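You operate a simulated robot arm through the tools that you are given. There is no shell and no other tool. Be economical: measure what you need, move in short steps, check, and stop when the job is done.

You are at the controls of a simulated robot arm. One attempt, no reset.

TASK
Press the small green die into the grey holder.
Fine: the slide plate ends pulled out.
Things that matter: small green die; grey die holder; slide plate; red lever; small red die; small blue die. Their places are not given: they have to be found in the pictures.

Only the result counts: the job must be done as asked and must still hold three seconds after the hand-in. Knocking over, shifting, dropping, spilling or breaking anything else fails it.

THE ROBOT
A 7-joint arm with a two-finger parallel gripper, fixed in place. Base frame: the origin is at the foot of the arm, x ahead of it, y to its left, z up; the work surface is at about z = 860. Lengths are in mm, angles in degrees, forces in N, time in s.
With the tool pointing down near the work surface it reaches from about 240 to 680 mm from the base axis. Its first joint turns from -66.0 to 66.0 degrees. Payload 2.4 kg.
Tool frame: the origin (TCP) lies between the finger pads and is the grasp point; the fingertips stand 30 mm ahead of it; z points along the fingers, y is the line along which they close. Largest opening 94 mm; finger width 28, thickness 10; the body of the gripper, 50 by 96 mm, starts 55 mm behind the TCP.
Orientation is that of the tool frame in the base frame, as a unit quaternion [w, x, y, z]. With the fingers straight down and closing along the base's y, the tool's x points along the base's -x, its y along +y and its z along -z.

THE INTERFACE
- The arm moves only by the tool send_rows. Its argument "deltas" is a list of rows, each a list of 3 entries, a list of its own where there are three numbers: the shift along the tool's x, y, z in units of 100 mm (1.0 is 100 mm), then the turn, a rotation vector about the tool's x, y, z in units of 180 degrees (1.0 is 180 degrees), then the finger opening in cm, from 0 to 9.4. In form: [[[tx, ty, tz], [wx, wy, wz], grip], ...]. A call has 1 to 20 rows; each row is the pose to reach, as a shift and turn from the pose commanded when the call began, along the tool's axes at that moment. A call with a number of a shift or a turn outside -1 to 1 is refused whole. A row lasts 0.2 s, in which the tool goes at most 50 mm and 8.6 degrees; a call with a longer step from one row to the next is refused whole, and so is a gripper value outside its range. A pose out of reach is approached as far as the arm can. The call stops where the force on the tool passes 50 N (or 10 N more than at its start, if that is more) or the arm is blocked; 0.2 s more then pass. Each finger travels about 153 mm/s and halts on what it meets, pressing with about 31 N; the grip force reading is that of the motor and also rises with nothing between the fingers. The clock runs only during rows and for 0.2 s after the last one: add rows that repeat a pose to give the fingers time. The reply holds the time, the measured pose of the TCP, the force on the tool along the base axes, the opening and the grip force, in the units named above and with some noise.
- Cameras (640 x 400 px; columns grow to the right, rows downward): "scene" is fixed at [48.7, 485.1, 1439.3]; the picture's right is [-0.63, -0.78, 0.00], its down [-0.48, 0.39, -0.79] and it looks along [0.61, -0.50, -0.61] (base axes); focal length 303 px, centre (320, 200). "wrist" rides on the gripper at [-37, 0, -58] in the tool frame; the picture's right is [0.00, -1.00, 0.00], its down [0.97, 0.00, -0.24] and it looks along [0.24, 0.00, 0.97] (tool axes); focal length 218 px, centre (320, 200).
- snapshot(camera): a new picture of that camera. It takes no simulated time.
- probe_pixels(camera, pixels): there is no depth. For up to 12 entries [column, row, z] of the newest picture of that camera ("zoom" is the newest enlarged one), the place [x, y] in the base frame at which the ray of that pixel passes the height z, good to about 2 mm. It takes no simulated time.
- close_up(camera, box): a new picture of the part [left, top, right, bottom] of that camera's present view, enlarged. It takes no simulated time.
- job_done(): hands the job in; it is judged then, once.

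Work in short steps. Measure before you move; look again where a grasp or a placing could have gone wrong, and mend it. You have 80 turns and 34 pictures in all, those below and enlarged ones among them. Open the gripper and draw the arm clear of the work before you hand the job in, unless the task says otherwise; then end with one line.

The tools are called after "Emit:" by a JSON object that holds its "op" and its "data". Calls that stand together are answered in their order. send_rows: Moves the arm, as the interface text tells. Its arguments: {"type":"object","properties":{"deltas":{"type":"array","items":{"type":"array"}}},"required":["deltas"]} The other tools are called the same way: snapshot (camera) takes a picture; probe_pixels (camera, pixels) gives the place at which the rays of pixels pass given heights; close_up (camera, box) takes an enlarged picture of a part of a camera's view; job_done () hands the job in.

At the start:

```text
clock: 0.0
eef_pos: [374.5, 137.6, 1248.8]
ee_rot: [-0.001, -0.001, 1.0, -0.001]
contact_force: [-0.4, 0.4, -0.3]
opening: 93.9
grip_force: 0.1
```

scene: 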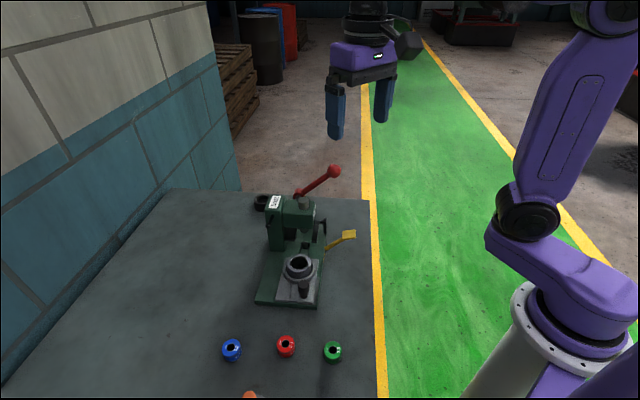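
wrist: 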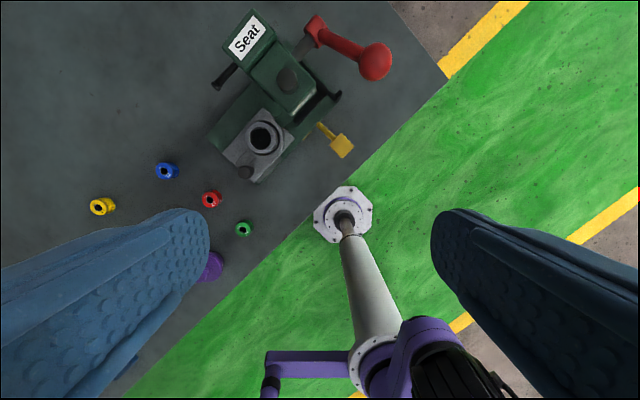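

The scene shows a green press with red lever at (333,171), a grey holder at (300,268) and dies at (232,350), (286,345), (332,351). I take enlarged views to understand the mechanism.

Emit:
{"op": "close_up", "data": {"camera": "scene", "box": [220, 150, 380, 320]}}

Emit:
{"op": "close_up", "data": {"camera": "wrist", "box": [80, 0, 400, 290]}}

Emit:
{"op": "close_up", "data": {"camera": "scene", "box": [200, 310, 380, 400]}}

```text
2.35 times, centred on (300, 235) of scene
```

zoom: 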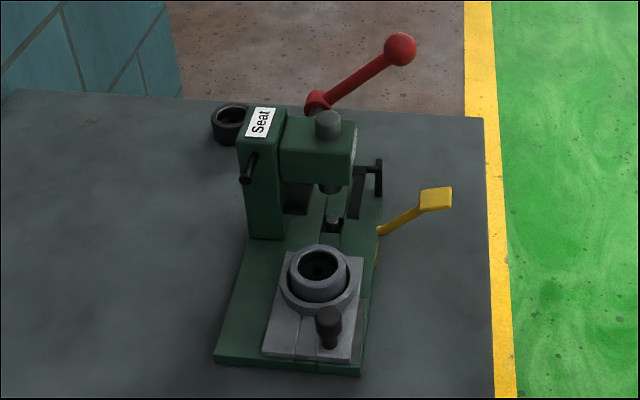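

```text
1.38 times, centred on (240, 145) of wrist
```

zoom: 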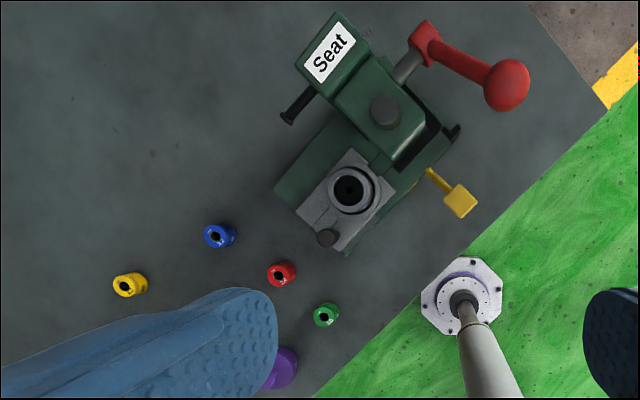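

```text
3.56 times, centred on (290, 355) of scene
```

zoom: 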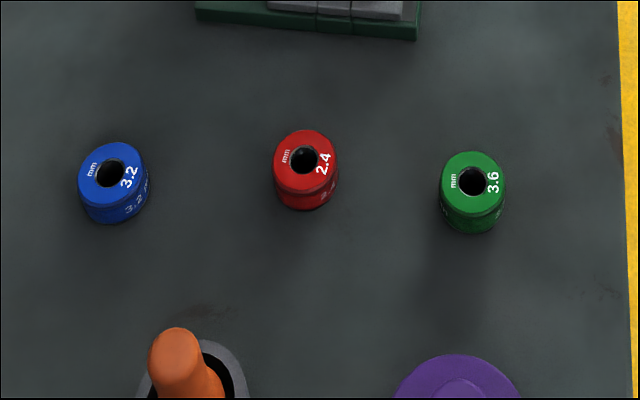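

I probe the key points at several heights in both cameras for triangulation.

Emit:
{"op": "probe_pixels", "data": {"camera": "scene", "pixels": [[332.7, 349.5, 882], [332.7, 349.5, 860], [286, 345, 882], [232, 350, 882], [300, 265, 900], [300, 265, 940], [302, 287, 900], [302, 287, 940], [333.5, 171, 1000], [333.5, 171, 1100], [349, 234, 900], [302, 200, 1050]]}}

Emit:
{"op": "probe_pixels", "data": {"camera": "wrist", "pixels": [[243, 228, 882], [243, 228, 860], [211, 199, 882], [166, 170, 882], [261, 138, 900], [261, 138, 940], [245, 172, 900], [245, 172, 940], [375, 62, 1000], [375, 62, 1100], [341, 146, 900], [289, 79, 1050]]}}

```text
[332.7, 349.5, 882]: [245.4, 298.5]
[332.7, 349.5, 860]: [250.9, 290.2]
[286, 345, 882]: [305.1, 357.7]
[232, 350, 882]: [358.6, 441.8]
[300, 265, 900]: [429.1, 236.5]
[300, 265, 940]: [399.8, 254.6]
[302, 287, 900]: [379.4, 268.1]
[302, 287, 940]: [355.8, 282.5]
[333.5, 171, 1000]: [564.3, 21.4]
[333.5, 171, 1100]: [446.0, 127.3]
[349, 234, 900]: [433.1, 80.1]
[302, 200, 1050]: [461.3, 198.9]
```

```text
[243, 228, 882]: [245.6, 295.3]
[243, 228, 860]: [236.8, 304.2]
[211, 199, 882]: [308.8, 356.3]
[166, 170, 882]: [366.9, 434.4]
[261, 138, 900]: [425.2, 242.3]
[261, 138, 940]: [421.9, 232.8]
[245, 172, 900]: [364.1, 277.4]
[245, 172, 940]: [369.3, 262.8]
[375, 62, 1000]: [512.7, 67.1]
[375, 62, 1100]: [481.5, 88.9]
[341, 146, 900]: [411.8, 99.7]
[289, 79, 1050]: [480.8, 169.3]
```

Dies ~z 882; green at (245,297). Holder ≈(424,240,907), knob ≈(367,273,916), lever ball ≈(495,80,1057), yellow paddle ≈(412,102,930). I move the camera closer above the press for a better view.

Emit:
{"op": "send_rows", "data": {"deltas": [[[-0.3, 0.1, 0.15], [0, 0, 0], 9.4], [[-0.6, 0.2, 0.3], [0, 0, 0], 9.4], [[-0.8, 0.32, 0.45], [0, 0, 0], 9.4], [[-0.8, 0.32, 0.45], [0, 0, 0], 9.4]]}}

Emit:
{"op": "snapshot", "data": {"camera": "wrist"}}

```text
clock: 1.0
eef_pos: [450.0, 169.0, 1204.5]
ee_rot: [0.0, 0.0, 1.0, 0.0]
contact_force: [0.7, 0.3, -0.1]
opening: 93.8
grip_force: 0.0
```

```text
28 pictures are left
```

wrist: 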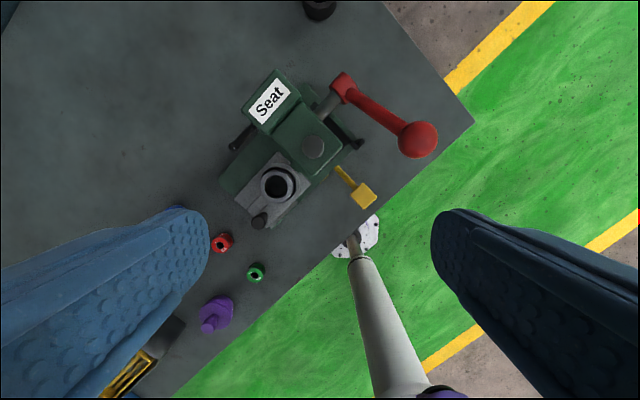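

The press is visible at (220-440, 70-230). I enlarge that part.

Emit:
{"op": "close_up", "data": {"camera": "wrist", "box": [215, 60, 391, 170]}}

Emit:
{"op": "close_up", "data": {"camera": "wrist", "box": [205, 130, 381, 240]}}

Emit:
{"op": "close_up", "data": {"camera": "scene", "box": [250, 185, 362, 255]}}

```text
3.64 times, centred on (303, 115) of wrist
```

zoom: 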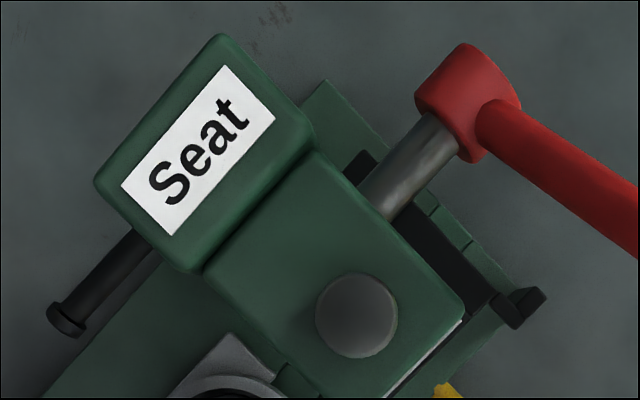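

```text
3.64 times, centred on (293, 185) of wrist
```

zoom: 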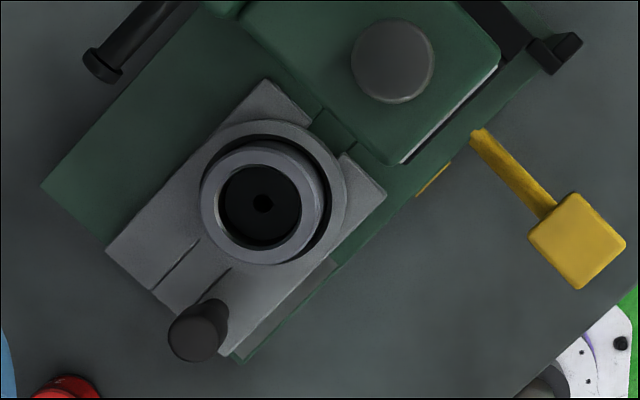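

```text
5.71 times, centred on (306, 220) of scene
```

zoom: 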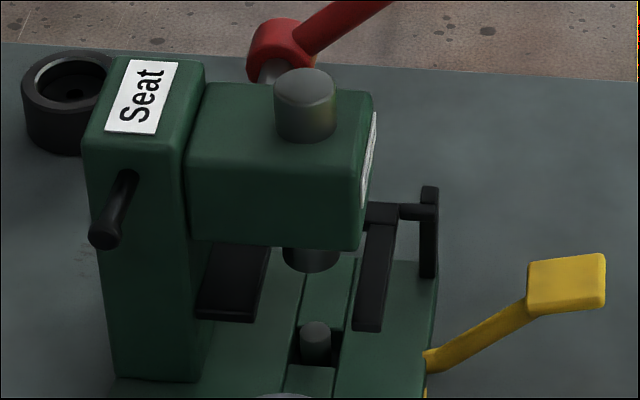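

I probe the plate corners, base, and ejector pin to get the slide direction.

Emit:
{"op": "probe_pixels", "data": {"camera": "wrist", "pixels": [[233.9, 198.7, 880], [269.6, 229.5, 880], [277.1, 152, 880], [311.4, 183.1, 880], [277.1, 185.8, 905], [260, 222, 920], [313, 146.5, 1020], [417, 139, 1057], [364, 195, 930], [216, 181, 870], [343, 88, 1030], [256, 273, 882]]}}

Emit:
{"op": "probe_pixels", "data": {"camera": "scene", "pixels": [[305.3, 243.6, 880], [304.4, 230.2, 940], [304.4, 230.2, 920], [302, 200, 1020], [285.8, 299.6, 880], [311, 302, 880], [278, 278, 880], [318, 257, 880], [299.5, 193, 1030], [302, 280, 920], [303, 293, 885], [300, 265, 905]]}}

```text
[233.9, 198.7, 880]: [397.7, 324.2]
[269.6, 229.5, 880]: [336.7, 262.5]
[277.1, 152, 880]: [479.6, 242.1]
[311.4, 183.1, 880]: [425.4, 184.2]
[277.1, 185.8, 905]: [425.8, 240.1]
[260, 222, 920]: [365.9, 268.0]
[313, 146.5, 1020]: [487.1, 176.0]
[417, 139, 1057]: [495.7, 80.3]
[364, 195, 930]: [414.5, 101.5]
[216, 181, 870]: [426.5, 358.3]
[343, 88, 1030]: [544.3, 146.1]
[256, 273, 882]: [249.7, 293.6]
```

```text
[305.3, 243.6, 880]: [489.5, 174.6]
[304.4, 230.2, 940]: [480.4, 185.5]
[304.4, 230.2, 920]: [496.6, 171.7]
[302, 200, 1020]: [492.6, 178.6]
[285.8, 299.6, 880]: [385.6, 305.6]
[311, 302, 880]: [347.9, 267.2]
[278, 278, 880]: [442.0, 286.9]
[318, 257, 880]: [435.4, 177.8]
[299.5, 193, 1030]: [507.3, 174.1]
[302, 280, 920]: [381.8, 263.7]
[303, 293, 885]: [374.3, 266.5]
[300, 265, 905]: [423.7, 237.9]
```

Slide direction is (0.707,-0.707), travel holder→ram ≈91 mm, ram axis ≈(489,174). Next I check the neighbourhood of the green die (256,273) and the purple item (214,315) before grasping.

Emit:
{"op": "probe_pixels", "data": {"camera": "wrist", "pixels": [[215, 312, 870], [207, 327, 920], [256, 273, 882], [222, 242, 882], [234, 310, 865]]}}

Emit:
{"op": "close_up", "data": {"camera": "wrist", "box": [170, 220, 298, 300]}}

```text
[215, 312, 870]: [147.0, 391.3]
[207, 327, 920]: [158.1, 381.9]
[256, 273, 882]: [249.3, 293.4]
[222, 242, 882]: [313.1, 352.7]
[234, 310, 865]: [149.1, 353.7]
```

```text
5.00 times, centred on (234, 260) of wrist
```

zoom: 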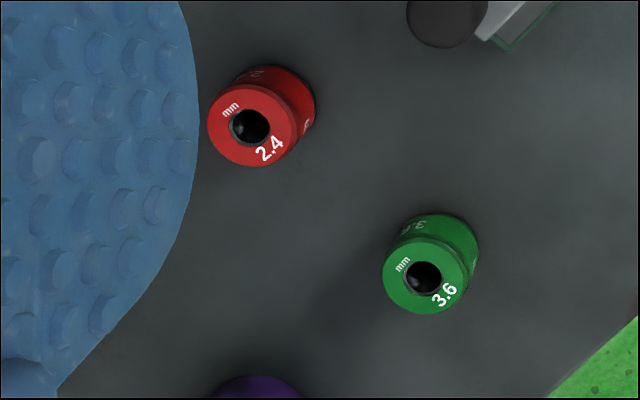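

Green die top ≈(245.5,297.5,880), ~30 mm wide, ~20 tall; nearest neighbour is red at 85 mm along (1,1). I go toward it while turning +45° so the fingers close along (0.707,0.707).

Emit:
{"op": "send_rows", "data": {"deltas": [[[0.16, 0.1, 0.1], [0, 0, 0.042], 9.0], [[0.33, 0.21, 0.2], [0, 0, 0.084], 9.0], [[0.5, 0.32, 0.3], [0, 0, 0.125], 8.0], [[0.66, 0.42, 0.4], [0, 0, 0.167], 7.0], [[0.83, 0.53, 0.5], [0, 0, 0.209], 6.0], [[1.0, 0.64, 0.6], [0, 0, 0.25], 5.5], [[1.0, 0.64, 0.6], [0, 0, 0.25], 5.5]]}}

```text
clock: 2.6
eef_pos: [354.0, 232.8, 1144.3]
ee_rot: [0.0, 0.383, 0.924, 0.0]
contact_force: [0.2, 0.0, 0.5]
opening: 55.0
grip_force: 0.0
```

Orientation is as planned (tool x = (-0.707,0.707)). I continue toward the die.

Emit:
{"op": "send_rows", "data": {"deltas": [[[0.3, -0.07, 0.3], [0, 0, 0], 5.5], [[0.6, -0.15, 0.6], [0, 0, 0], 5.5], [[0.9, -0.22, 0.9], [0, 0, 0], 5.5], [[0.9, -0.22, 0.9], [0, 0, 0], 5.5]]}}

Emit:
{"op": "snapshot", "data": {"camera": "wrist"}}

```text
clock: 3.6
eef_pos: [274.6, 282.7, 1055.5]
ee_rot: [0.001, 0.383, 0.924, -0.001]
contact_force: [0.9, -0.7, 0.0]
opening: 55.1
grip_force: 0.0
```

```text
23 pictures are left
```

wrist: 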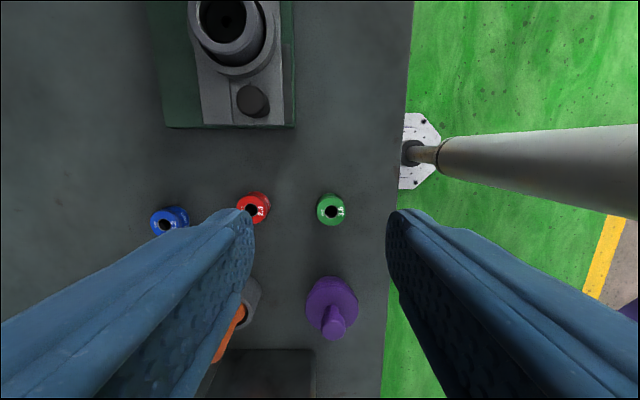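

Green die top is at (332,211); I probe it plus the neighbours, knob (252,101) and holder bore (224,15).

Emit:
{"op": "probe_pixels", "data": {"camera": "wrist", "pixels": [[332, 211, 880], [319, 211, 880], [345, 211, 880], [252, 101, 925], [333, 318, 930], [251, 212, 880], [247, 85, 925], [222, 18, 907]]}}

Emit:
{"op": "close_up", "data": {"camera": "wrist", "box": [284, 180, 380, 240]}}

```text
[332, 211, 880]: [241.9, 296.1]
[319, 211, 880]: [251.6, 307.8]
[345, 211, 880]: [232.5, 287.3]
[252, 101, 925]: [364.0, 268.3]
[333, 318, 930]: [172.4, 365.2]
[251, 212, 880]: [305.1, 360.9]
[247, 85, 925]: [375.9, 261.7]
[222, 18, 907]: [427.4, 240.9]
```

```text
6.67 times, centred on (332, 210) of wrist
```

zoom: 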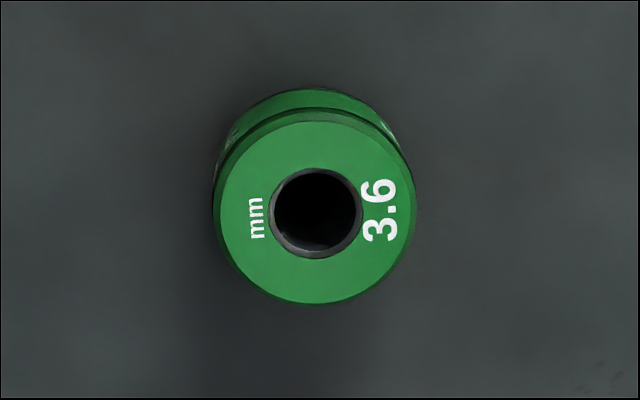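

Die centre ≈(243,296.5). I move over it and down to z≈960, then check.

Emit:
{"op": "send_rows", "data": {"deltas": [[[0.16, -0.06, 0.3], [0, 0, 0], 5.5], [[0.325, -0.125, 0.65], [0, 0, 0], 5.5], [[0.325, -0.125, 0.95], [0, 0, 0], 5.5], [[0.325, -0.125, 0.95], [0, 0, 0], 5.5]]}}

Emit:
{"op": "snapshot", "data": {"camera": "wrist"}}

```text
clock: 4.6
eef_pos: [242.4, 296.5, 957.8]
ee_rot: [0.0, 0.383, 0.924, 0.0]
contact_force: [-0.2, -0.7, -0.8]
opening: 54.8
grip_force: 0.1
```

```text
21 pictures are left
```

wrist: 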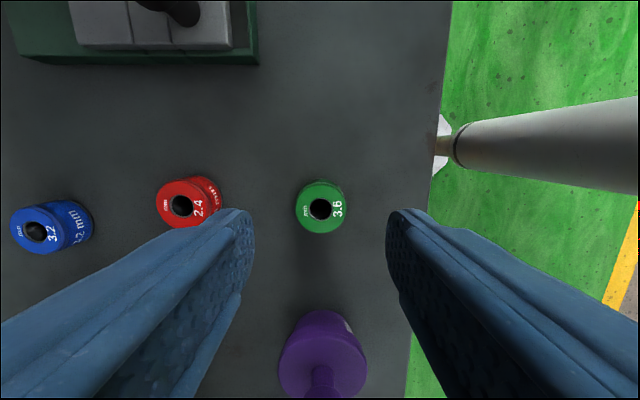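

Die is centred (320,208). I descend 60 mm and close the fingers.

Emit:
{"op": "send_rows", "data": {"deltas": [[[0.02, 0, 0.25], [0, 0, 0], 5.5], [[0.02, 0, 0.45], [0, 0, 0], 5.5], [[0.02, 0, 0.59], [0, 0, 0], 5.5], [[0.02, 0, 0.59], [0, 0, 0], 5.5], [[0.02, 0, 0.59], [0, 0, 0], 4.0], [[0.02, 0, 0.59], [0, 0, 0], 2.5], [[0.02, 0, 0.59], [0, 0, 0], 2.0], [[0.02, 0, 0.59], [0, 0, 0], 2.0]]}}

Emit:
{"op": "snapshot", "data": {"camera": "wrist"}}

```text
clock: 6.4
eef_pos: [242.4, 296.4, 899.8]
ee_rot: [0.0, 0.383, 0.924, 0.0]
contact_force: [0.5, 0.5, -0.1]
opening: 32.7
grip_force: 30.8
```

```text
20 pictures are left
```

wrist: 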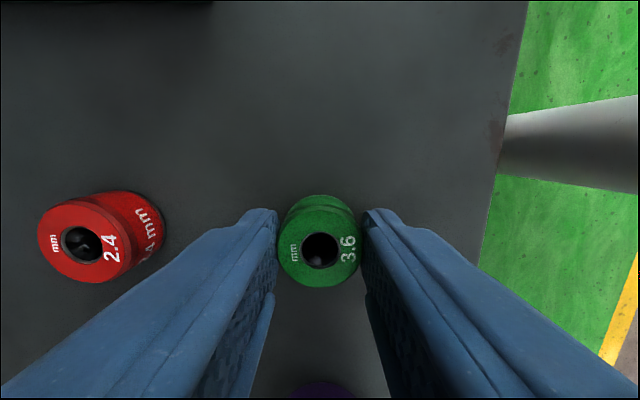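

Gripped at 32.7 mm opening. I lift 100 mm and travel part way toward the holder.

Emit:
{"op": "send_rows", "data": {"deltas": [[[0.02, 0, 0.4], [0, 0, 0], 2.0], [[0, 0, -0.05], [0, 0, 0], 2.0], [[0, 0, -0.4], [0, 0, 0], 2.0], [[-0.4, 0.2, -0.45], [0, 0, 0], 2.0], [[-0.8, 0.4, -0.45], [0, 0, 0], 2.0], [[-0.8, 0.4, -0.45], [0, 0, 0], 2.0]]}}

```text
clock: 6.7
eef_pos: [242.4, 298.7, 889.7]
ee_rot: [0.0, 0.383, 0.924, 0.0]
contact_force: [-9.1, -11.6, 63.8]
opening: 33.0
grip_force: 31.9
stopped in row 1: the force on the tool passed its limit (the readings are from after the stop); the commanded pose is now the measured one
```

My first row was wrong (pushed down); the tips touched the table. I open, rise 10 mm and regrip, then look.

Emit:
{"op": "send_rows", "data": {"deltas": [[[0, 0, 0], [0, 0, 0], 4.5], [[0, 0, 0], [0, 0, 0], 4.5], [[0, 0, -0.1], [0, 0, 0], 4.5], [[0, 0, -0.1], [0, 0, 0], 4.5]]}}

Emit:
{"op": "snapshot", "data": {"camera": "wrist"}}

```text
clock: 7.7
eef_pos: [243.2, 299.2, 898.0]
ee_rot: [0.001, 0.383, 0.924, 0.001]
contact_force: [-0.5, 0.1, -0.6]
opening: 44.9
grip_force: 0.0
```

```text
19 pictures are left
```

wrist: 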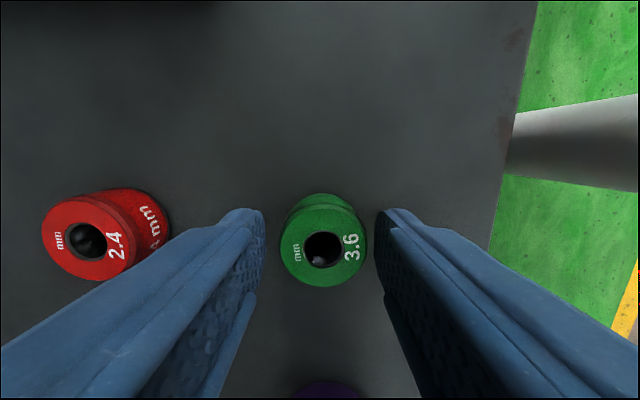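

The die still stands, centred at (323,248). I close at TCP z≈901 and lift 90 mm.

Emit:
{"op": "send_rows", "data": {"deltas": [[[0, 0, -0.03], [0, 0, 0], 3.5], [[0, 0, -0.03], [0, 0, 0], 2.5], [[0, 0, -0.03], [0, 0, 0], 2.0], [[0, 0, -0.03], [0, 0, 0], 2.0], [[0, 0, -0.2], [0, 0, 0], 2.0], [[0, 0, -0.55], [0, 0, 0], 2.0], [[0, 0, -0.93], [0, 0, 0], 2.0], [[0, 0, -0.93], [0, 0, 0], 2.0]]}}

Emit:
{"op": "snapshot", "data": {"camera": "wrist"}}

```text
clock: 9.5
eef_pos: [245.2, 299.8, 990.3]
ee_rot: [0.0, 0.383, 0.924, 0.002]
contact_force: [-0.5, 0.6, 0.0]
opening: 20.0
grip_force: 0.0
```

```text
18 pictures are left
```

wrist: 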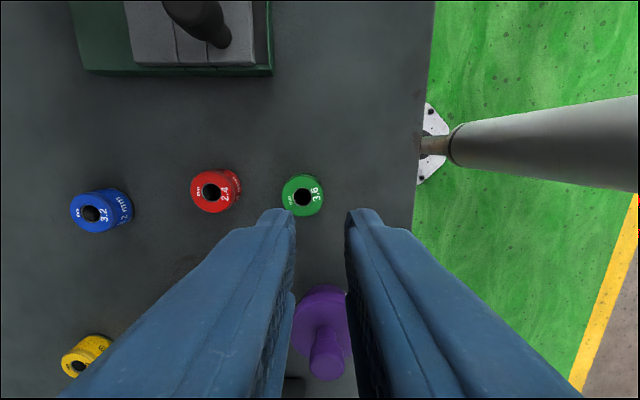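

The grip slipped: opening 20 and the die still stands at (303,196). I measure it again.

Emit:
{"op": "probe_pixels", "data": {"camera": "wrist", "pixels": [[303, 196, 885], [303, 196, 880], [213, 191, 885]]}}

Emit:
{"op": "close_up", "data": {"camera": "scene", "box": [220, 310, 380, 400]}}

Emit:
{"op": "close_up", "data": {"camera": "wrist", "box": [255, 165, 351, 225]}}

```text
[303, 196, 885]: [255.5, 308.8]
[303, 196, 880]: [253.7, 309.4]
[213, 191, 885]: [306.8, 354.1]
```

```text
4.00 times, centred on (300, 355) of scene
```

zoom: 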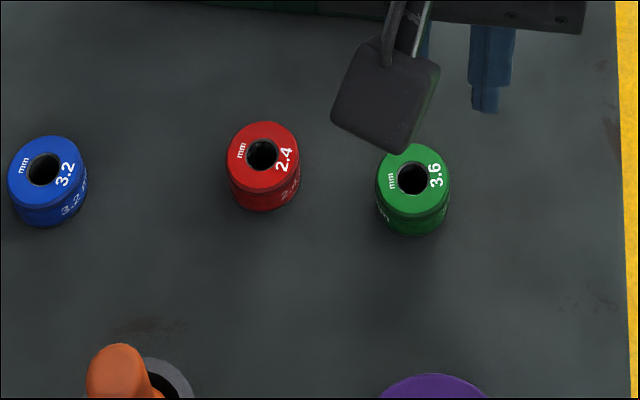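

```text
6.67 times, centred on (303, 195) of wrist
```

zoom: 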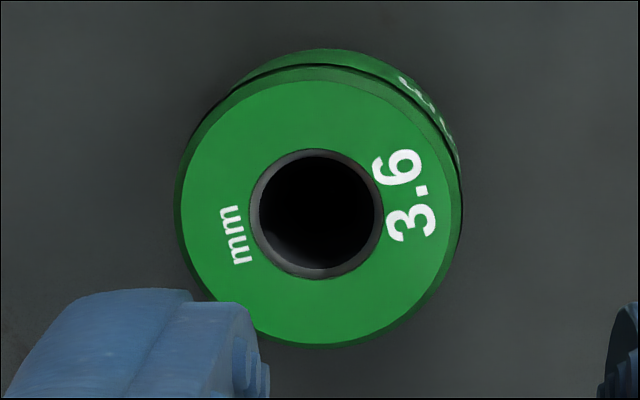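

Die now ≈(255,309), 69 mm from red; the rounded fingertips likely held too shallowly. I recentre (+13 mm along tool y) with 55 mm opening, descend to z≈894 and close; then look before lifting.

Emit:
{"op": "send_rows", "data": {"deltas": [[[0, 0.0, 0], [0, 0, 0], 5.3], [[0.005, 0.13, 0], [0, 0, 0], 5.3], [[0.005, 0.13, 0.4], [0, 0, 0], 5.3], [[0.005, 0.13, 0.75], [0, 0, 0], 5.3], [[0.005, 0.13, 0.955], [0, 0, 0], 5.3], [[0.005, 0.13, 0.955], [0, 0, 0], 5.3]]}}

Emit:
{"op": "snapshot", "data": {"camera": "wrist"}}

```text
clock: 10.9
eef_pos: [254.2, 309.8, 893.7]
ee_rot: [0.002, 0.382, 0.924, 0.003]
contact_force: [0.7, 0.3, 0.5]
opening: 53.2
grip_force: 0.0
```

```text
15 pictures are left
```

wrist: 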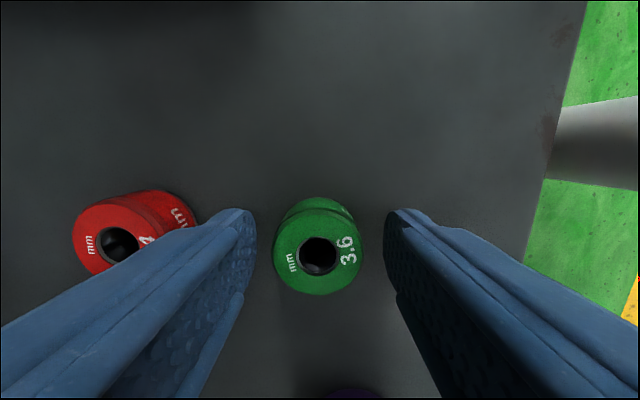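

Die is centred. I close fully, wait, and lift gently 20 mm to test the grip.

Emit:
{"op": "send_rows", "data": {"deltas": [[[0, 0, 0], [0, 0, 0], 3.0], [[0, 0, 0], [0, 0, 0], 2.6], [[0, 0, 0], [0, 0, 0], 2.6], [[0, 0, 0], [0, 0, 0], 2.6], [[0, 0, -0.07], [0, 0, 0], 2.6], [[0, 0, -0.15], [0, 0, 0], 2.6], [[0, 0, -0.15], [0, 0, 0], 2.6]]}}

```text
clock: 12.5
eef_pos: [252.6, 308.9, 909.2]
ee_rot: [0.001, 0.383, 0.924, 0.002]
contact_force: [0.3, 0.2, -1.3]
opening: 32.9
grip_force: 30.8
```

Held at 32.9 mm. I lift to z≈990 and travel the first part toward the holder.

Emit:
{"op": "send_rows", "data": {"deltas": [[[0, 0, -0.3], [0, 0, 0], 2.6], [[0, 0, -0.6], [0, 0, 0], 2.6], [[0, 0, -0.85], [0, 0, 0], 2.6], [[-0.25, 0.2, -0.85], [0, 0, 0], 2.6], [[-0.55, 0.4, -0.85], [0, 0, 0], 2.6], [[-0.9, 0.6, -0.85], [0, 0, 0], 2.6], [[-0.9, 0.73, -0.85], [0, 0, 0], 2.6], [[-0.9, 0.73, -0.85], [0, 0, 0], 2.6]]}}

Emit:
{"op": "snapshot", "data": {"camera": "wrist"}}

```text
clock: 14.3
eef_pos: [366.6, 295.0, 995.4]
ee_rot: [0.001, 0.383, 0.924, 0.003]
contact_force: [1.0, 0.3, -1.4]
opening: 32.7
grip_force: 30.8
```

```text
14 pictures are left
```

wrist: 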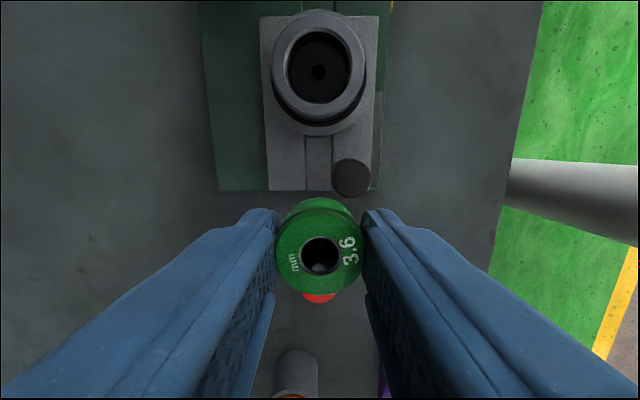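

The bore centre appears at (319.5,64), laterally aligned. I move -48 mm in tool x so the camera sits straight above the bore, making the estimate height-independent.

Emit:
{"op": "send_rows", "data": {"deltas": [[[-0.25, 0, 0], [0, 0, 0], 2.6], [[-0.48, 0, 0], [0, 0, 0], 2.6], [[-0.48, 0, 0], [0, 0, 0], 2.6]]}}

Emit:
{"op": "close_up", "data": {"camera": "wrist", "box": [224, 80, 416, 200]}}

```text
clock: 15.1
eef_pos: [401.6, 261.8, 996.7]
ee_rot: [0.0, 0.383, 0.924, 0.002]
contact_force: [0.4, -0.7, -0.2]
opening: 32.7
grip_force: 31.0
```

```text
3.33 times, centred on (320, 140) of wrist
```

zoom: 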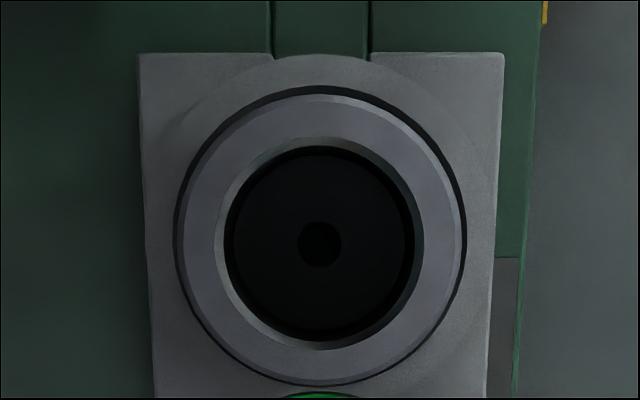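

Bore centre is at tool x ≈ -32.4, y ≈ +0.4 mm. I move above it and descend to just over the holder (die bottom ≈ 913).

Emit:
{"op": "send_rows", "data": {"deltas": [[[-0.2, 0.004, 0], [0, 0, 0], 2.6], [[-0.325, 0.004, 0], [0, 0, 0], 2.6], [[-0.325, 0.004, 0.25], [0, 0, 0], 2.6], [[-0.325, 0.004, 0.48], [0, 0, 0], 2.6], [[-0.325, 0.004, 0.48], [0, 0, 0], 2.6]]}}

Emit:
{"op": "close_up", "data": {"camera": "scene", "box": [240, 215, 368, 295]}}

Emit:
{"op": "snapshot", "data": {"camera": "wrist"}}

```text
clock: 16.3
eef_pos: [424.2, 240.4, 947.2]
ee_rot: [0.0, 0.383, 0.924, 0.001]
contact_force: [0.2, 0.3, -1.4]
opening: 32.7
grip_force: 30.7
```

```text
5.00 times, centred on (304, 255) of scene
```

zoom: 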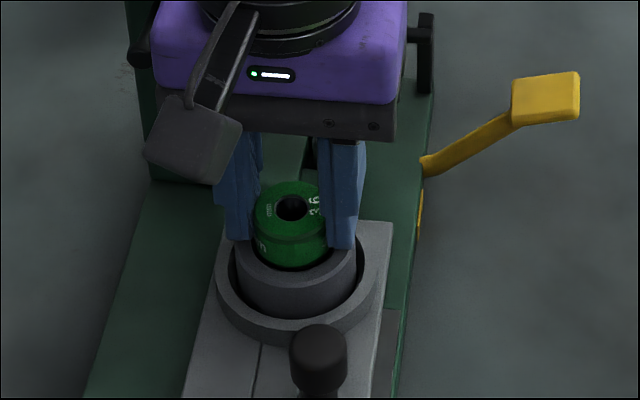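

```text
11 pictures are left
```

wrist: 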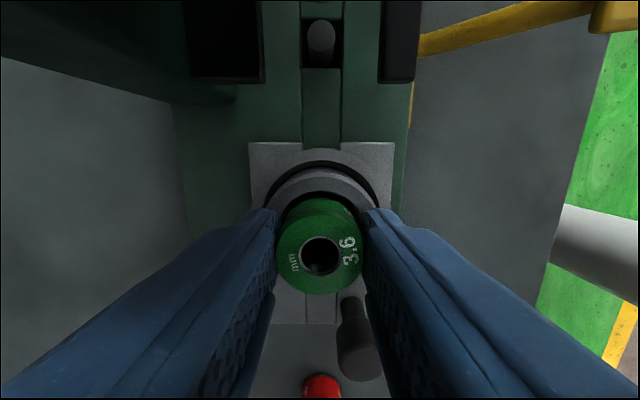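

The die is above the bore, aligned. I lower slowly 9 mm and read the force.

Emit:
{"op": "send_rows", "data": {"deltas": [[[0, 0, 0.03], [0, 0, 0], 2.6], [[0, 0, 0.06], [0, 0, 0], 2.6], [[0, 0, 0.08], [0, 0, 0], 2.6], [[0, 0, 0.08], [0, 0, 0], 2.6]]}}

```text
clock: 17.1
eef_pos: [424.7, 240.2, 944.2]
ee_rot: [0.002, 0.382, 0.924, 0.004]
contact_force: [-4.6, -3.3, 10.5]
opening: 32.7
grip_force: 30.9
stopped in row 3: the force on the tool passed its limit (the readings are from after the stop); the commanded pose is now the measured one
```

Contact at z≈944 with a lateral force toward -(1,1). I look closely.

Emit:
{"op": "close_up", "data": {"camera": "scene", "box": [276, 230, 340, 270]}}

```text
10.00 times, centred on (308, 250) of scene
```

zoom: 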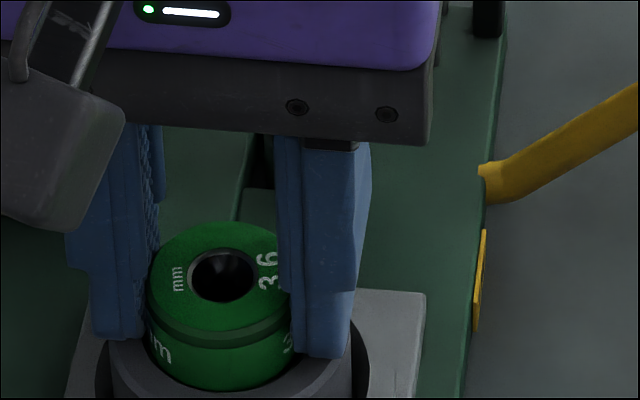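

Scene view suggests the die sits ~2 mm toward +(1,1) relative to the ring, matching the reaction. I rise 1 mm, shift tool y -2 mm and lower again gently.

Emit:
{"op": "send_rows", "data": {"deltas": [[[0, 0, -0.02], [0, 0, 0], 2.6], [[0, -0.02, -0.02], [0, 0, 0], 2.6], [[0, -0.02, 0.0], [0, 0, 0], 2.6], [[0, -0.02, 0.02], [0, 0, 0], 2.6], [[0, -0.02, 0.04], [0, 0, 0], 2.6], [[0, -0.02, 0.06], [0, 0, 0], 2.6]]}}

```text
clock: 18.2
eef_pos: [425.3, 240.2, 945.5]
ee_rot: [0.003, 0.382, 0.924, 0.004]
contact_force: [-4.6, -3.7, 10.6]
opening: 32.8
grip_force: 30.8
stopped in row 5: the force on the tool passed its limit (the readings are from after the stop); the commanded pose is now the measured one
```

Still stopping near z≈945. I take one more close view to judge where it contacts.

Emit:
{"op": "close_up", "data": {"camera": "scene", "box": [278, 243, 326, 273]}}

```text
13.33 times, centred on (302, 258) of scene
```

zoom: 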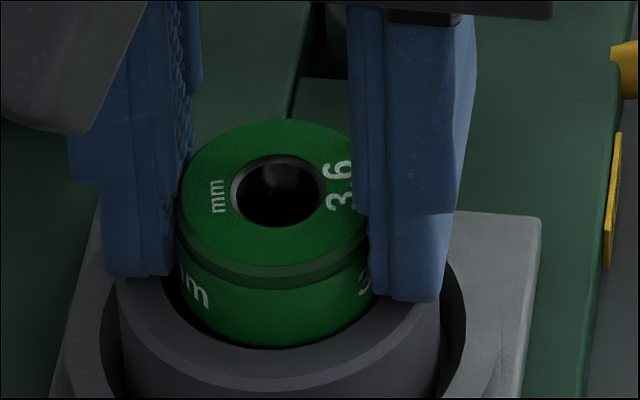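

The die bottom is already inside the chamfer and the fingertips appear to rest on the ring. I raise 1 mm, then release gently so it drops into the bore, and draw up to look.

Emit:
{"op": "send_rows", "data": {"deltas": [[[0, 0, -0.01], [0, 0, 0], 2.9], [[0, 0, -0.01], [0, 0, 0], 3.4], [[0, 0, -0.01], [0, 0, 0], 3.8], [[0, 0, -0.01], [0, 0, 0], 4.6], [[0, 0, -0.01], [0, 0, 0], 5.0], [[0, 0, -0.3], [0, 0, 0], 5.0], [[0, 0, -0.6], [0, 0, 0], 5.0], [[0.2, 0, -0.7], [0, 0, 0], 5.0], [[0.32, 0, -0.7], [0, 0, 0], 5.0], [[0.32, 0, -0.7], [0, 0, 0], 5.0]]}}

Emit:
{"op": "snapshot", "data": {"camera": "wrist"}}

```text
clock: 20.4
eef_pos: [403.1, 261.5, 1016.8]
ee_rot: [0.003, 0.382, 0.924, 0.004]
contact_force: [0.1, -0.2, -0.5]
opening: 50.1
grip_force: 0.0
```

```text
8 pictures are left
```

wrist: 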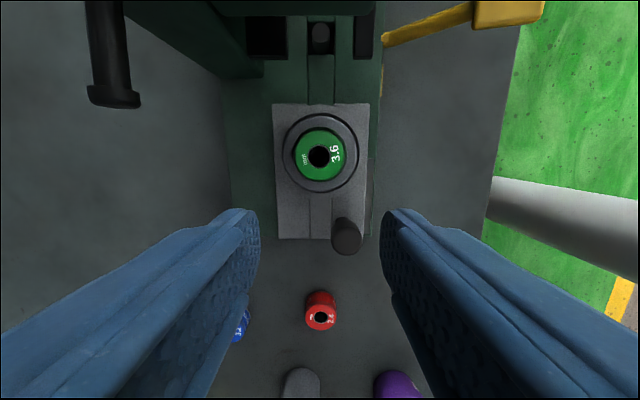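

The die sits concentric in the holder at (319,155). Next I measure the knob at (346,236) for gripping.

Emit:
{"op": "probe_pixels", "data": {"camera": "wrist", "pixels": [[346.5, 238, 925], [346.5, 238, 930], [346.5, 238, 920], [319.5, 155, 930], [319.5, 155, 910]]}}

```text
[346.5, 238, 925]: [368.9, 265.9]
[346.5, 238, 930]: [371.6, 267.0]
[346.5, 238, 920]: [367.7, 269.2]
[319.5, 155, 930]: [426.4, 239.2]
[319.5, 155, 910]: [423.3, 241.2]
```

Knob centre ≈(369,267), cap ~22 mm. I move over it (tool x +33, y -20) and descend to TCP z≈918, keeping the fingers open.

Emit:
{"op": "send_rows", "data": {"deltas": [[[0.33, -0.2, 0.0], [0, 0, 0], 5.0], [[0.33, -0.2, 0.4], [0, 0, 0], 5.0], [[0.33, -0.2, 0.75], [0, 0, 0], 5.0], [[0.33, -0.2, 0.98], [0, 0, 0], 5.0], [[0.33, -0.2, 0.98], [0, 0, 0], 5.0]]}}

Emit:
{"op": "snapshot", "data": {"camera": "wrist"}}

```text
clock: 21.6
eef_pos: [364.1, 272.0, 916.2]
ee_rot: [0.002, 0.383, 0.924, 0.004]
contact_force: [0.2, 0.0, -0.6]
opening: 49.7
grip_force: 0.1
```

```text
7 pictures are left
```

wrist: 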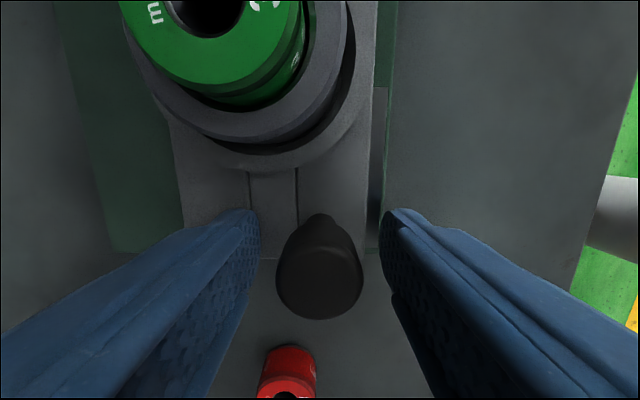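

The knob is between the fingers at (319,280) and the die stands in the holder. I close on the knob.

Emit:
{"op": "send_rows", "data": {"deltas": [[[0, 0, 0], [0, 0, 0], 3.5], [[0, 0, 0], [0, 0, 0], 2.0], [[0, 0, 0], [0, 0, 0], 1.2], [[0, 0, 0], [0, 0, 0], 1.2]]}}

```text
clock: 22.6
eef_pos: [364.3, 271.5, 915.7]
ee_rot: [0.003, 0.383, 0.924, 0.004]
contact_force: [1.8, 1.9, -4.1]
opening: 23.7
grip_force: 45.2
```

Knob gripped (23.7 mm). I slide the plate along the slide direction, 85 mm first in gentle steps.

Emit:
{"op": "send_rows", "data": {"deltas": [[[-0.06, 0, 0], [0, 0, 0], 1.2], [[-0.14, 0, 0], [0, 0, 0], 1.2], [[-0.22, 0, 0], [0, 0, 0], 1.2], [[-0.3, 0, 0], [0, 0, 0], 1.2], [[-0.38, 0, 0], [0, 0, 0], 1.2], [[-0.46, 0, 0], [0, 0, 0], 1.2], [[-0.54, 0, 0], [0, 0, 0], 1.2], [[-0.62, 0, 0], [0, 0, 0], 1.2], [[-0.7, 0, 0], [0, 0, 0], 1.2], [[-0.78, 0, 0], [0, 0, 0], 1.2], [[-0.84, 0, 0], [0, 0, 0], 1.2], [[-0.84, 0, 0], [0, 0, 0], 1.2]]}}

```text
clock: 25.2
eef_pos: [422.8, 214.3, 915.7]
ee_rot: [0.001, 0.382, 0.924, 0.003]
contact_force: [-31.8, 5.5, 14.7]
opening: 23.9
grip_force: 44.9
```

Travelled ~82 mm with ~26 N resistance. I push a bit further in small steps.

Emit:
{"op": "send_rows", "data": {"deltas": [[[-0.03, 0, 0], [0, 0, 0], 1.2], [[-0.06, 0, 0], [0, 0, 0], 1.2], [[-0.09, 0, 0], [0, 0, 0], 1.2], [[-0.09, 0, 0], [0, 0, 0], 1.2]]}}

Emit:
{"op": "close_up", "data": {"camera": "scene", "box": [256, 185, 368, 255]}}

```text
clock: 25.7
eef_pos: [421.7, 215.2, 916.5]
ee_rot: [0.0, 0.38, 0.925, 0.004]
contact_force: [-7.2, 2.6, 11.6]
opening: 23.8
grip_force: 45.0
stopped in row 2: the force on the tool passed its limit (the readings are from after the stop); the commanded pose is now the measured one
```

```text
5.71 times, centred on (312, 220) of scene
```

zoom: 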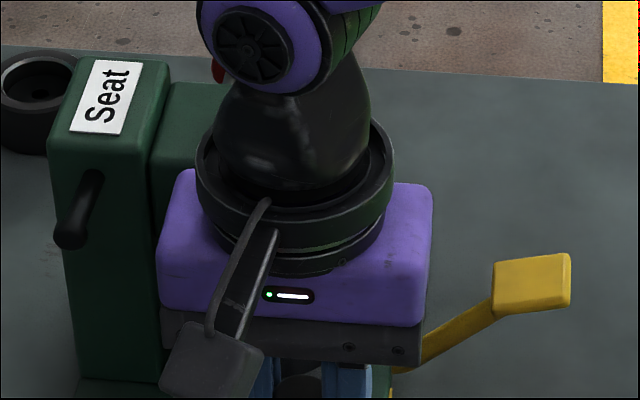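

Blocked ~10 mm short of the ram axis, possibly because the gripper/camera body meets the press head. I release, back off 28 mm, close the fingers and push the knob from the front, which keeps the gripper further out.

Emit:
{"op": "send_rows", "data": {"deltas": [[[0, 0, 0], [0, 0, 0], 3.0], [[0, 0, 0], [0, 0, 0], 5.0], [[0, 0, 0], [0, 0, 0], 5.0], [[0.15, 0, 0], [0, 0, 0], 5.0], [[0.32, 0, 0], [0, 0, 0], 5.0], [[0.32, 0, 0], [0, 0, 0], 3.0], [[0.32, 0, 0], [0, 0, 0], 1.0], [[0.32, 0, 0], [0, 0, 0], 0.0], [[0.32, 0, 0], [0, 0, 0], 0.0]]}}

Emit:
{"op": "snapshot", "data": {"camera": "wrist"}}

```text
clock: 27.7
eef_pos: [399.7, 235.7, 915.1]
ee_rot: [0.001, 0.381, 0.925, 0.004]
contact_force: [-0.4, 0.2, 0.5]
opening: 0.2
grip_force: 31.3
```

```text
5 pictures are left
```

wrist: 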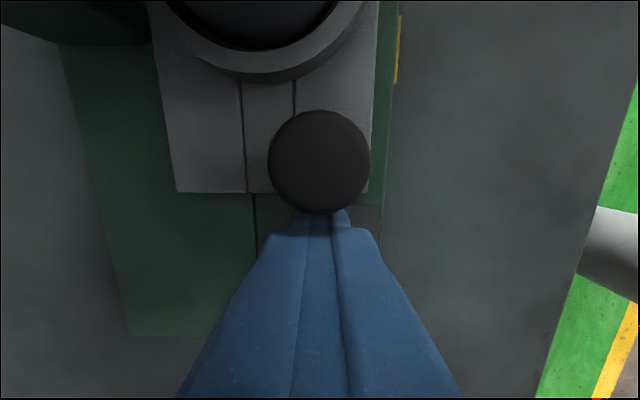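

The knob (319,162) is ~72 mm before the ram axis, should be ~61: about 11 mm left. I push it from the front with closed fingers.

Emit:
{"op": "send_rows", "data": {"deltas": [[[-0.05, 0, 0], [0, 0, 0], 0.0], [[-0.08, 0, 0], [0, 0, 0], 0.0], [[-0.11, 0, 0], [0, 0, 0], 0.0], [[-0.14, 0, 0], [0, 0, 0], 0.0], [[-0.17, 0, 0], [0, 0, 0], 0.0], [[-0.19, 0, 0], [0, 0, 0], 0.0], [[-0.21, 0, 0], [0, 0, 0], 0.0], [[-0.23, 0, 0], [0, 0, 0], 0.0]]}}

```text
clock: 29.5
eef_pos: [410.3, 225.0, 915.1]
ee_rot: [-0.004, 0.375, 0.927, 0.001]
contact_force: [-6.1, 4.1, 3.0]
opening: 0.0
grip_force: 31.3
stopped in row 8: the force on the tool passed its limit (the readings are from after the stop); the commanded pose is now the measured one
```

It advanced about 7 mm more and hit firmly. I back off, rise, and check the alignment from the scene camera.

Emit:
{"op": "send_rows", "data": {"deltas": [[[0.1, 0, 0], [0, 0, 0], 0.0], [[0.3, 0, -0.1], [0, 0, 0], 0.0], [[0.6, 0, -0.4], [0, 0, 0], 0.0], [[0.8, 0, -0.8], [0, 0, 0], 0.0], [[1.0, 0, -1.0], [0, 0, 0], 0.0], [[1.0, 0, -1.0], [0, 0, 0], 0.0]]}}

Emit:
{"op": "close_up", "data": {"camera": "scene", "box": [264, 205, 344, 255]}}

```text
clock: 30.9
eef_pos: [342.5, 293.9, 1016.7]
ee_rot: [-0.004, 0.375, 0.927, 0.0]
contact_force: [0.4, -0.1, -0.1]
opening: 0.0
grip_force: 30.7
```

```text
8.00 times, centred on (304, 230) of scene
```

zoom: 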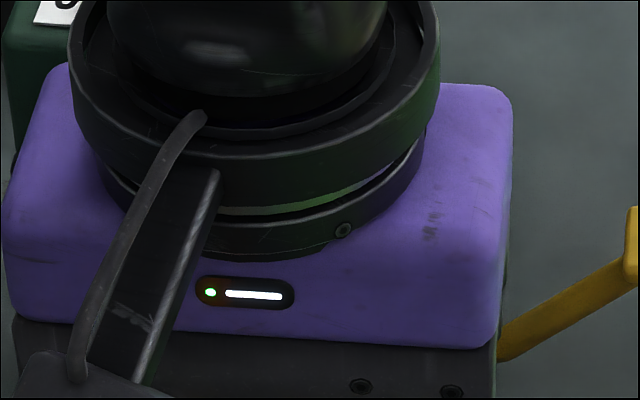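

The arm blocked the view. I rise and travel over the press toward the lever ball.

Emit:
{"op": "send_rows", "data": {"deltas": [[[0, 0, -0.45], [0, 0, 0], 0.0], [[0, 0, -0.9], [0, 0, 0], 0.0], [[0, 0, -1.0], [0, 0, 0], 0.0], [[-0.4, -0.1, -1.0], [0, 0, 0], 0.0], [[-0.8, -0.2, -1.0], [0, 0, 0], 0.0], [[-1.0, -0.3, -1.0], [0, 0, 0], 0.0], [[-1.0, -0.3, -1.0], [0, 0, 0], 0.0]]}}

Emit:
{"op": "send_rows", "data": {"deltas": [[[-0.4, -0.1, -0.15], [0, 0, 0], 0.0], [[-0.8, -0.2, -0.15], [0, 0, 0], 0.0], [[-1.0, -0.2, -0.15], [0, 0, 0], 0.0], [[-1.0, -0.2, -0.15], [0, 0, 0], 0.0]]}}

```text
clock: 32.5
eef_pos: [393.8, 201.5, 1117.5]
ee_rot: [-0.003, 0.375, 0.927, 0.001]
contact_force: [0.3, 0.2, 0.4]
opening: 0.0
grip_force: 30.9
```

```text
clock: 33.5
eef_pos: [449.2, 118.5, 1130.9]
ee_rot: [-0.003, 0.376, 0.927, 0.001]
contact_force: [-0.2, -0.5, 0.2]
opening: 0.0
grip_force: 30.7
```

I finish the approach above the ball and look from the scene camera at both the plate and ball.

Emit:
{"op": "send_rows", "data": {"deltas": [[[-0.3, 0.02, 0], [0, 0, 0], 0.0], [[-0.6, 0.04, 0], [0, 0, 0], 0.0], [[-0.6, 0.04, 0], [0, 0, 0], 0.0]]}}

Emit:
{"op": "close_up", "data": {"camera": "scene", "box": [256, 145, 400, 290]}}

```text
clock: 34.3
eef_pos: [496.2, 80.3, 1129.0]
ee_rot: [-0.005, 0.375, 0.927, 0.001]
contact_force: [-0.5, -0.5, 0.1]
opening: 0.0
grip_force: 30.8
```

```text
2.76 times, centred on (328, 218) of scene
```

zoom: 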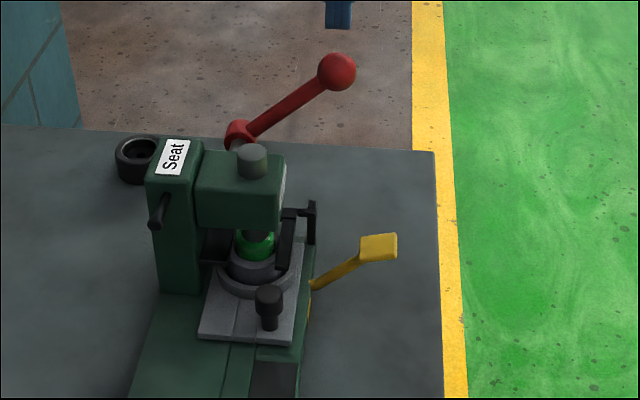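

The die sits under the ram at (255,240). I probe the knob top (269,290 zoom → 309.5,250.6) to confirm plate travel.

Emit:
{"op": "probe_pixels", "data": {"camera": "zoom", "pixels": [[269, 290, 925], [198, 338, 880], [291, 344, 880], [337, 72, 1057], [255, 242, 925], [258, 236, 930]]}}

Emit:
{"op": "probe_pixels", "data": {"camera": "scene", "pixels": [[303.4, 283.9, 925], [303.0, 282.5, 925]]}}

```text
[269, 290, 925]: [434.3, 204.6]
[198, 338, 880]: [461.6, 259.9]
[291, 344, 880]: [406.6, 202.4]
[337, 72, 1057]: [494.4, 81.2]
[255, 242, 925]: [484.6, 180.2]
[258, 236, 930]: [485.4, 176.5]
```

```text
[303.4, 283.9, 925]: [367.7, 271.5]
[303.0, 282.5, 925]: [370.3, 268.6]
```

Travel measured ≈91 mm: the plate is fully in, die under the ram. Now I press the lever ball down with the closed fingertips, following its arc outward.

Emit:
{"op": "send_rows", "data": {"deltas": [[[0, -0.03, 0.2], [0, 0, 0], 0.0], [[0, -0.05, 0.3], [0, 0, 0], 0.0], [[0, -0.09, 0.39], [0, 0, 0], 0.0], [[0, -0.13, 0.48], [0, 0, 0], 0.0], [[0, -0.17, 0.565], [0, 0, 0], 0.0], [[0, -0.2, 0.66], [0, 0, 0], 0.0], [[0, -0.22, 0.75], [0, 0, 0], 0.0], [[0, -0.23, 0.84], [0, 0, 0], 0.0], [[0, -0.24, 0.94], [0, 0, 0], 0.0]]}}

```text
clock: 36.3
eef_pos: [478.1, 62.6, 1034.4]
ee_rot: [-0.003, 0.376, 0.927, 0.001]
contact_force: [-4.7, -3.9, 5.4]
opening: 0.0
grip_force: 30.6
```

The lever follows with little force (~5 N). I continue down along the arc.

Emit:
{"op": "send_rows", "data": {"deltas": [[[0, 0.01, 0.09], [0, 0, 0], 0.0], [[0, 0.02, 0.18], [0, 0, 0], 0.0], [[0, 0.04, 0.27], [0, 0, 0], 0.0], [[0, 0.07, 0.36], [0, 0, 0], 0.0], [[0, 0.1, 0.44], [0, 0, 0], 0.0], [[0, 0.14, 0.52], [0, 0, 0], 0.0], [[0, 0.19, 0.6], [0, 0, 0], 0.0], [[0, 0.24, 0.68], [0, 0, 0], 0.0]]}}

```text
clock: 37.3
eef_pos: [482.2, 64.9, 1007.0]
ee_rot: [-0.004, 0.376, 0.927, 0.001]
contact_force: [-9.4, -1.4, 21.1]
opening: 0.0
grip_force: 31.0
stopped in row 4: the force on the tool passed its limit (the readings are from after the stop); the commanded pose is now the measured one
```

Resistance appears at z≈1007. I press again in small steps to see whether it yields further.

Emit:
{"op": "send_rows", "data": {"deltas": [[[0, 0.0, 0.03], [0, 0, 0], 0.0], [[0, 0.0, 0.06], [0, 0, 0], 0.0], [[0, 0.01, 0.09], [0, 0, 0], 0.0], [[0, 0.01, 0.12], [0, 0, 0], 0.0], [[0, 0.02, 0.15], [0, 0, 0], 0.0], [[0, 0.02, 0.18], [0, 0, 0], 0.0], [[0, 0.03, 0.21], [0, 0, 0], 0.0], [[0, 0.03, 0.24], [0, 0, 0], 0.0]]}}

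```text
clock: 37.7
eef_pos: [481.2, 64.7, 1005.7]
ee_rot: [-0.002, 0.376, 0.926, 0.0]
contact_force: [-8.1, 0.4, 18.1]
opening: 0.0
grip_force: 30.9
stopped in row 2: the force on the tool passed its limit (the readings are from after the stop); the commanded pose is now the measured one
```

I press once more with 1 mm steps for a near-static push.

Emit:
{"op": "send_rows", "data": {"deltas": [[[0, 0.0, 0.01], [0, 0, 0], 0.0], [[0, 0.0, 0.02], [0, 0, 0], 0.0], [[0, 0.0, 0.03], [0, 0, 0], 0.0], [[0, 0.0, 0.04], [0, 0, 0], 0.0], [[0, 0.0, 0.05], [0, 0, 0], 0.0], [[0, 0.0, 0.06], [0, 0, 0], 0.0], [[0, 0, 0.08], [0, 0, 0], 0.0], [[0, 0, 0.1], [0, 0, 0], 0.0]]}}

Emit:
{"op": "close_up", "data": {"camera": "scene", "box": [272, 195, 352, 245]}}

```text
clock: 38.4
eef_pos: [481.7, 65.6, 1007.1]
ee_rot: [-0.001, 0.376, 0.926, 0.001]
contact_force: [-8.0, -0.3, 16.7]
opening: 0.4
grip_force: 31.0
stopped in row 3: the force on the tool passed its limit (the readings are from after the stop); the commanded pose is now the measured one
```

```text
8.00 times, centred on (312, 220) of scene
```

zoom: 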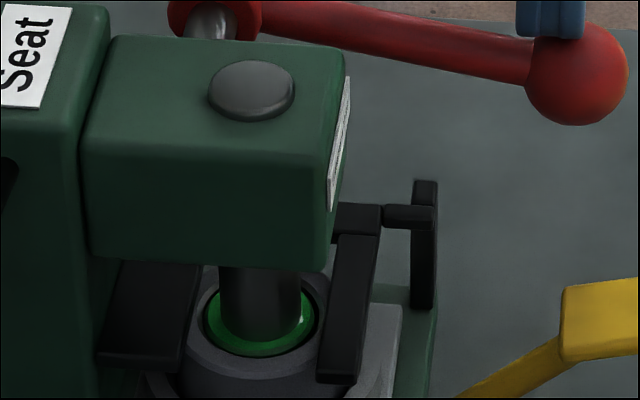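

The die is pressed flush into the holder. I rise along the arc slowly and read whether the lever follows (contact force) by itself.

Emit:
{"op": "send_rows", "data": {"deltas": [[[0, 0, -0.05], [0, 0, 0], 0.0], [[0, -0.02, -0.1], [0, 0, 0], 0.0], [[0, -0.03, -0.2], [0, 0, 0], 0.0], [[0, -0.03, -0.3], [0, 0, 0], 0.0], [[0, -0.03, -0.3], [0, 0, 0], 0.0]]}}

```text
clock: 39.6
eef_pos: [479.3, 64.1, 1035.6]
ee_rot: [-0.002, 0.377, 0.926, 0.001]
contact_force: [0.8, 1.0, 1.2]
opening: 0.0
grip_force: 31.3
```

No clear spring-back. I rise to z≈1115 and turn -90° so the fingers will close across the lever, open wide, and look.

Emit:
{"op": "send_rows", "data": {"deltas": [[[0, 0, -0.4], [0, 0, 0], 0.0], [[0, 0, -0.8], [0, 0, 0], 0.0], [[0, 0, -0.8], [0, 0, -0.042], 2.0], [[0, 0, -0.8], [0, 0, -0.084], 4.0], [[0, 0, -0.8], [0, 0, -0.126], 6.0], [[0, 0, -0.8], [0, 0, -0.168], 6.0], [[0, 0, -0.8], [0, 0, -0.21], 6.0], [[0, 0, -0.8], [0, 0, -0.252], 6.0], [[0, 0, -0.8], [0, 0, -0.294], 6.0], [[0, 0, -0.8], [0, 0, -0.336], 6.0], [[0, 0, -0.8], [0, 0, -0.378], 6.0], [[0, 0, -0.8], [0, 0, -0.42], 6.0], [[0, 0, -0.8], [0, 0, -0.462], 6.0], [[0, 0, -0.8], [0, 0, -0.495], 6.0], [[0, 0, -0.8], [0, 0, -0.495], 6.0]]}}

Emit:
{"op": "snapshot", "data": {"camera": "wrist"}}

```text
clock: 42.8
eef_pos: [481.1, 62.6, 1115.6]
ee_rot: [0.0, -0.382, 0.924, 0.001]
contact_force: [0.1, 0.8, 0.4]
opening: 60.0
grip_force: 0.0
```

```text
1 pictures are left
```

wrist: 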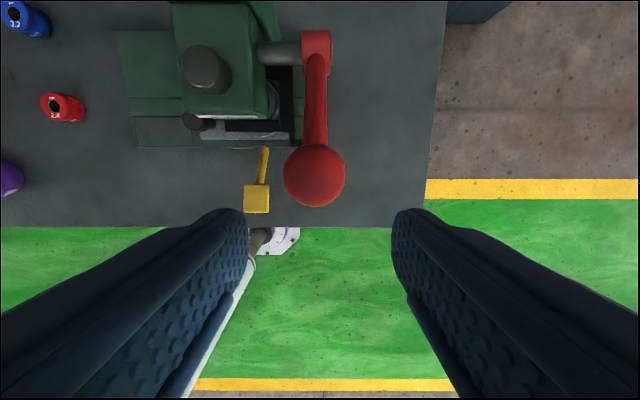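

The ball at (315,175), 61 px wide, lies at z≈1048 and the ram is up: the lever sprang back. Now I locate the knob (≈(192,122)) for pulling the plate out.

Emit:
{"op": "probe_pixels", "data": {"camera": "wrist", "pixels": [[191, 121, 925], [195, 121, 925], [315, 175, 1048], [206, 67, 1020], [206, 50, 1020]]}}

Emit:
{"op": "close_up", "data": {"camera": "wrist", "box": [110, 30, 350, 180]}}

```text
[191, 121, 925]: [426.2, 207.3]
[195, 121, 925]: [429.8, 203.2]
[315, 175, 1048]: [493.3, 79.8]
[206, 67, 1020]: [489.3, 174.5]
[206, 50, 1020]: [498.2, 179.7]
```

```text
2.67 times, centred on (230, 105) of wrist
```

zoom: 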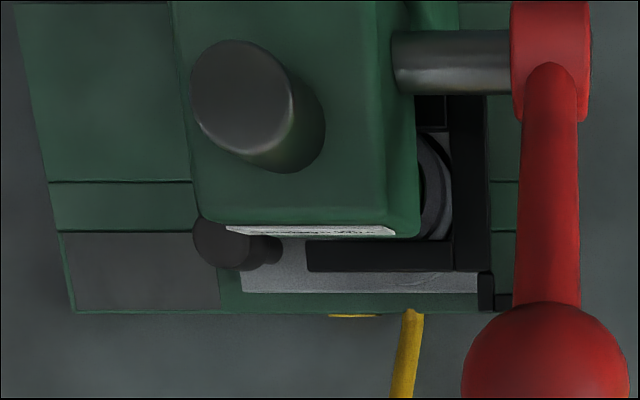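

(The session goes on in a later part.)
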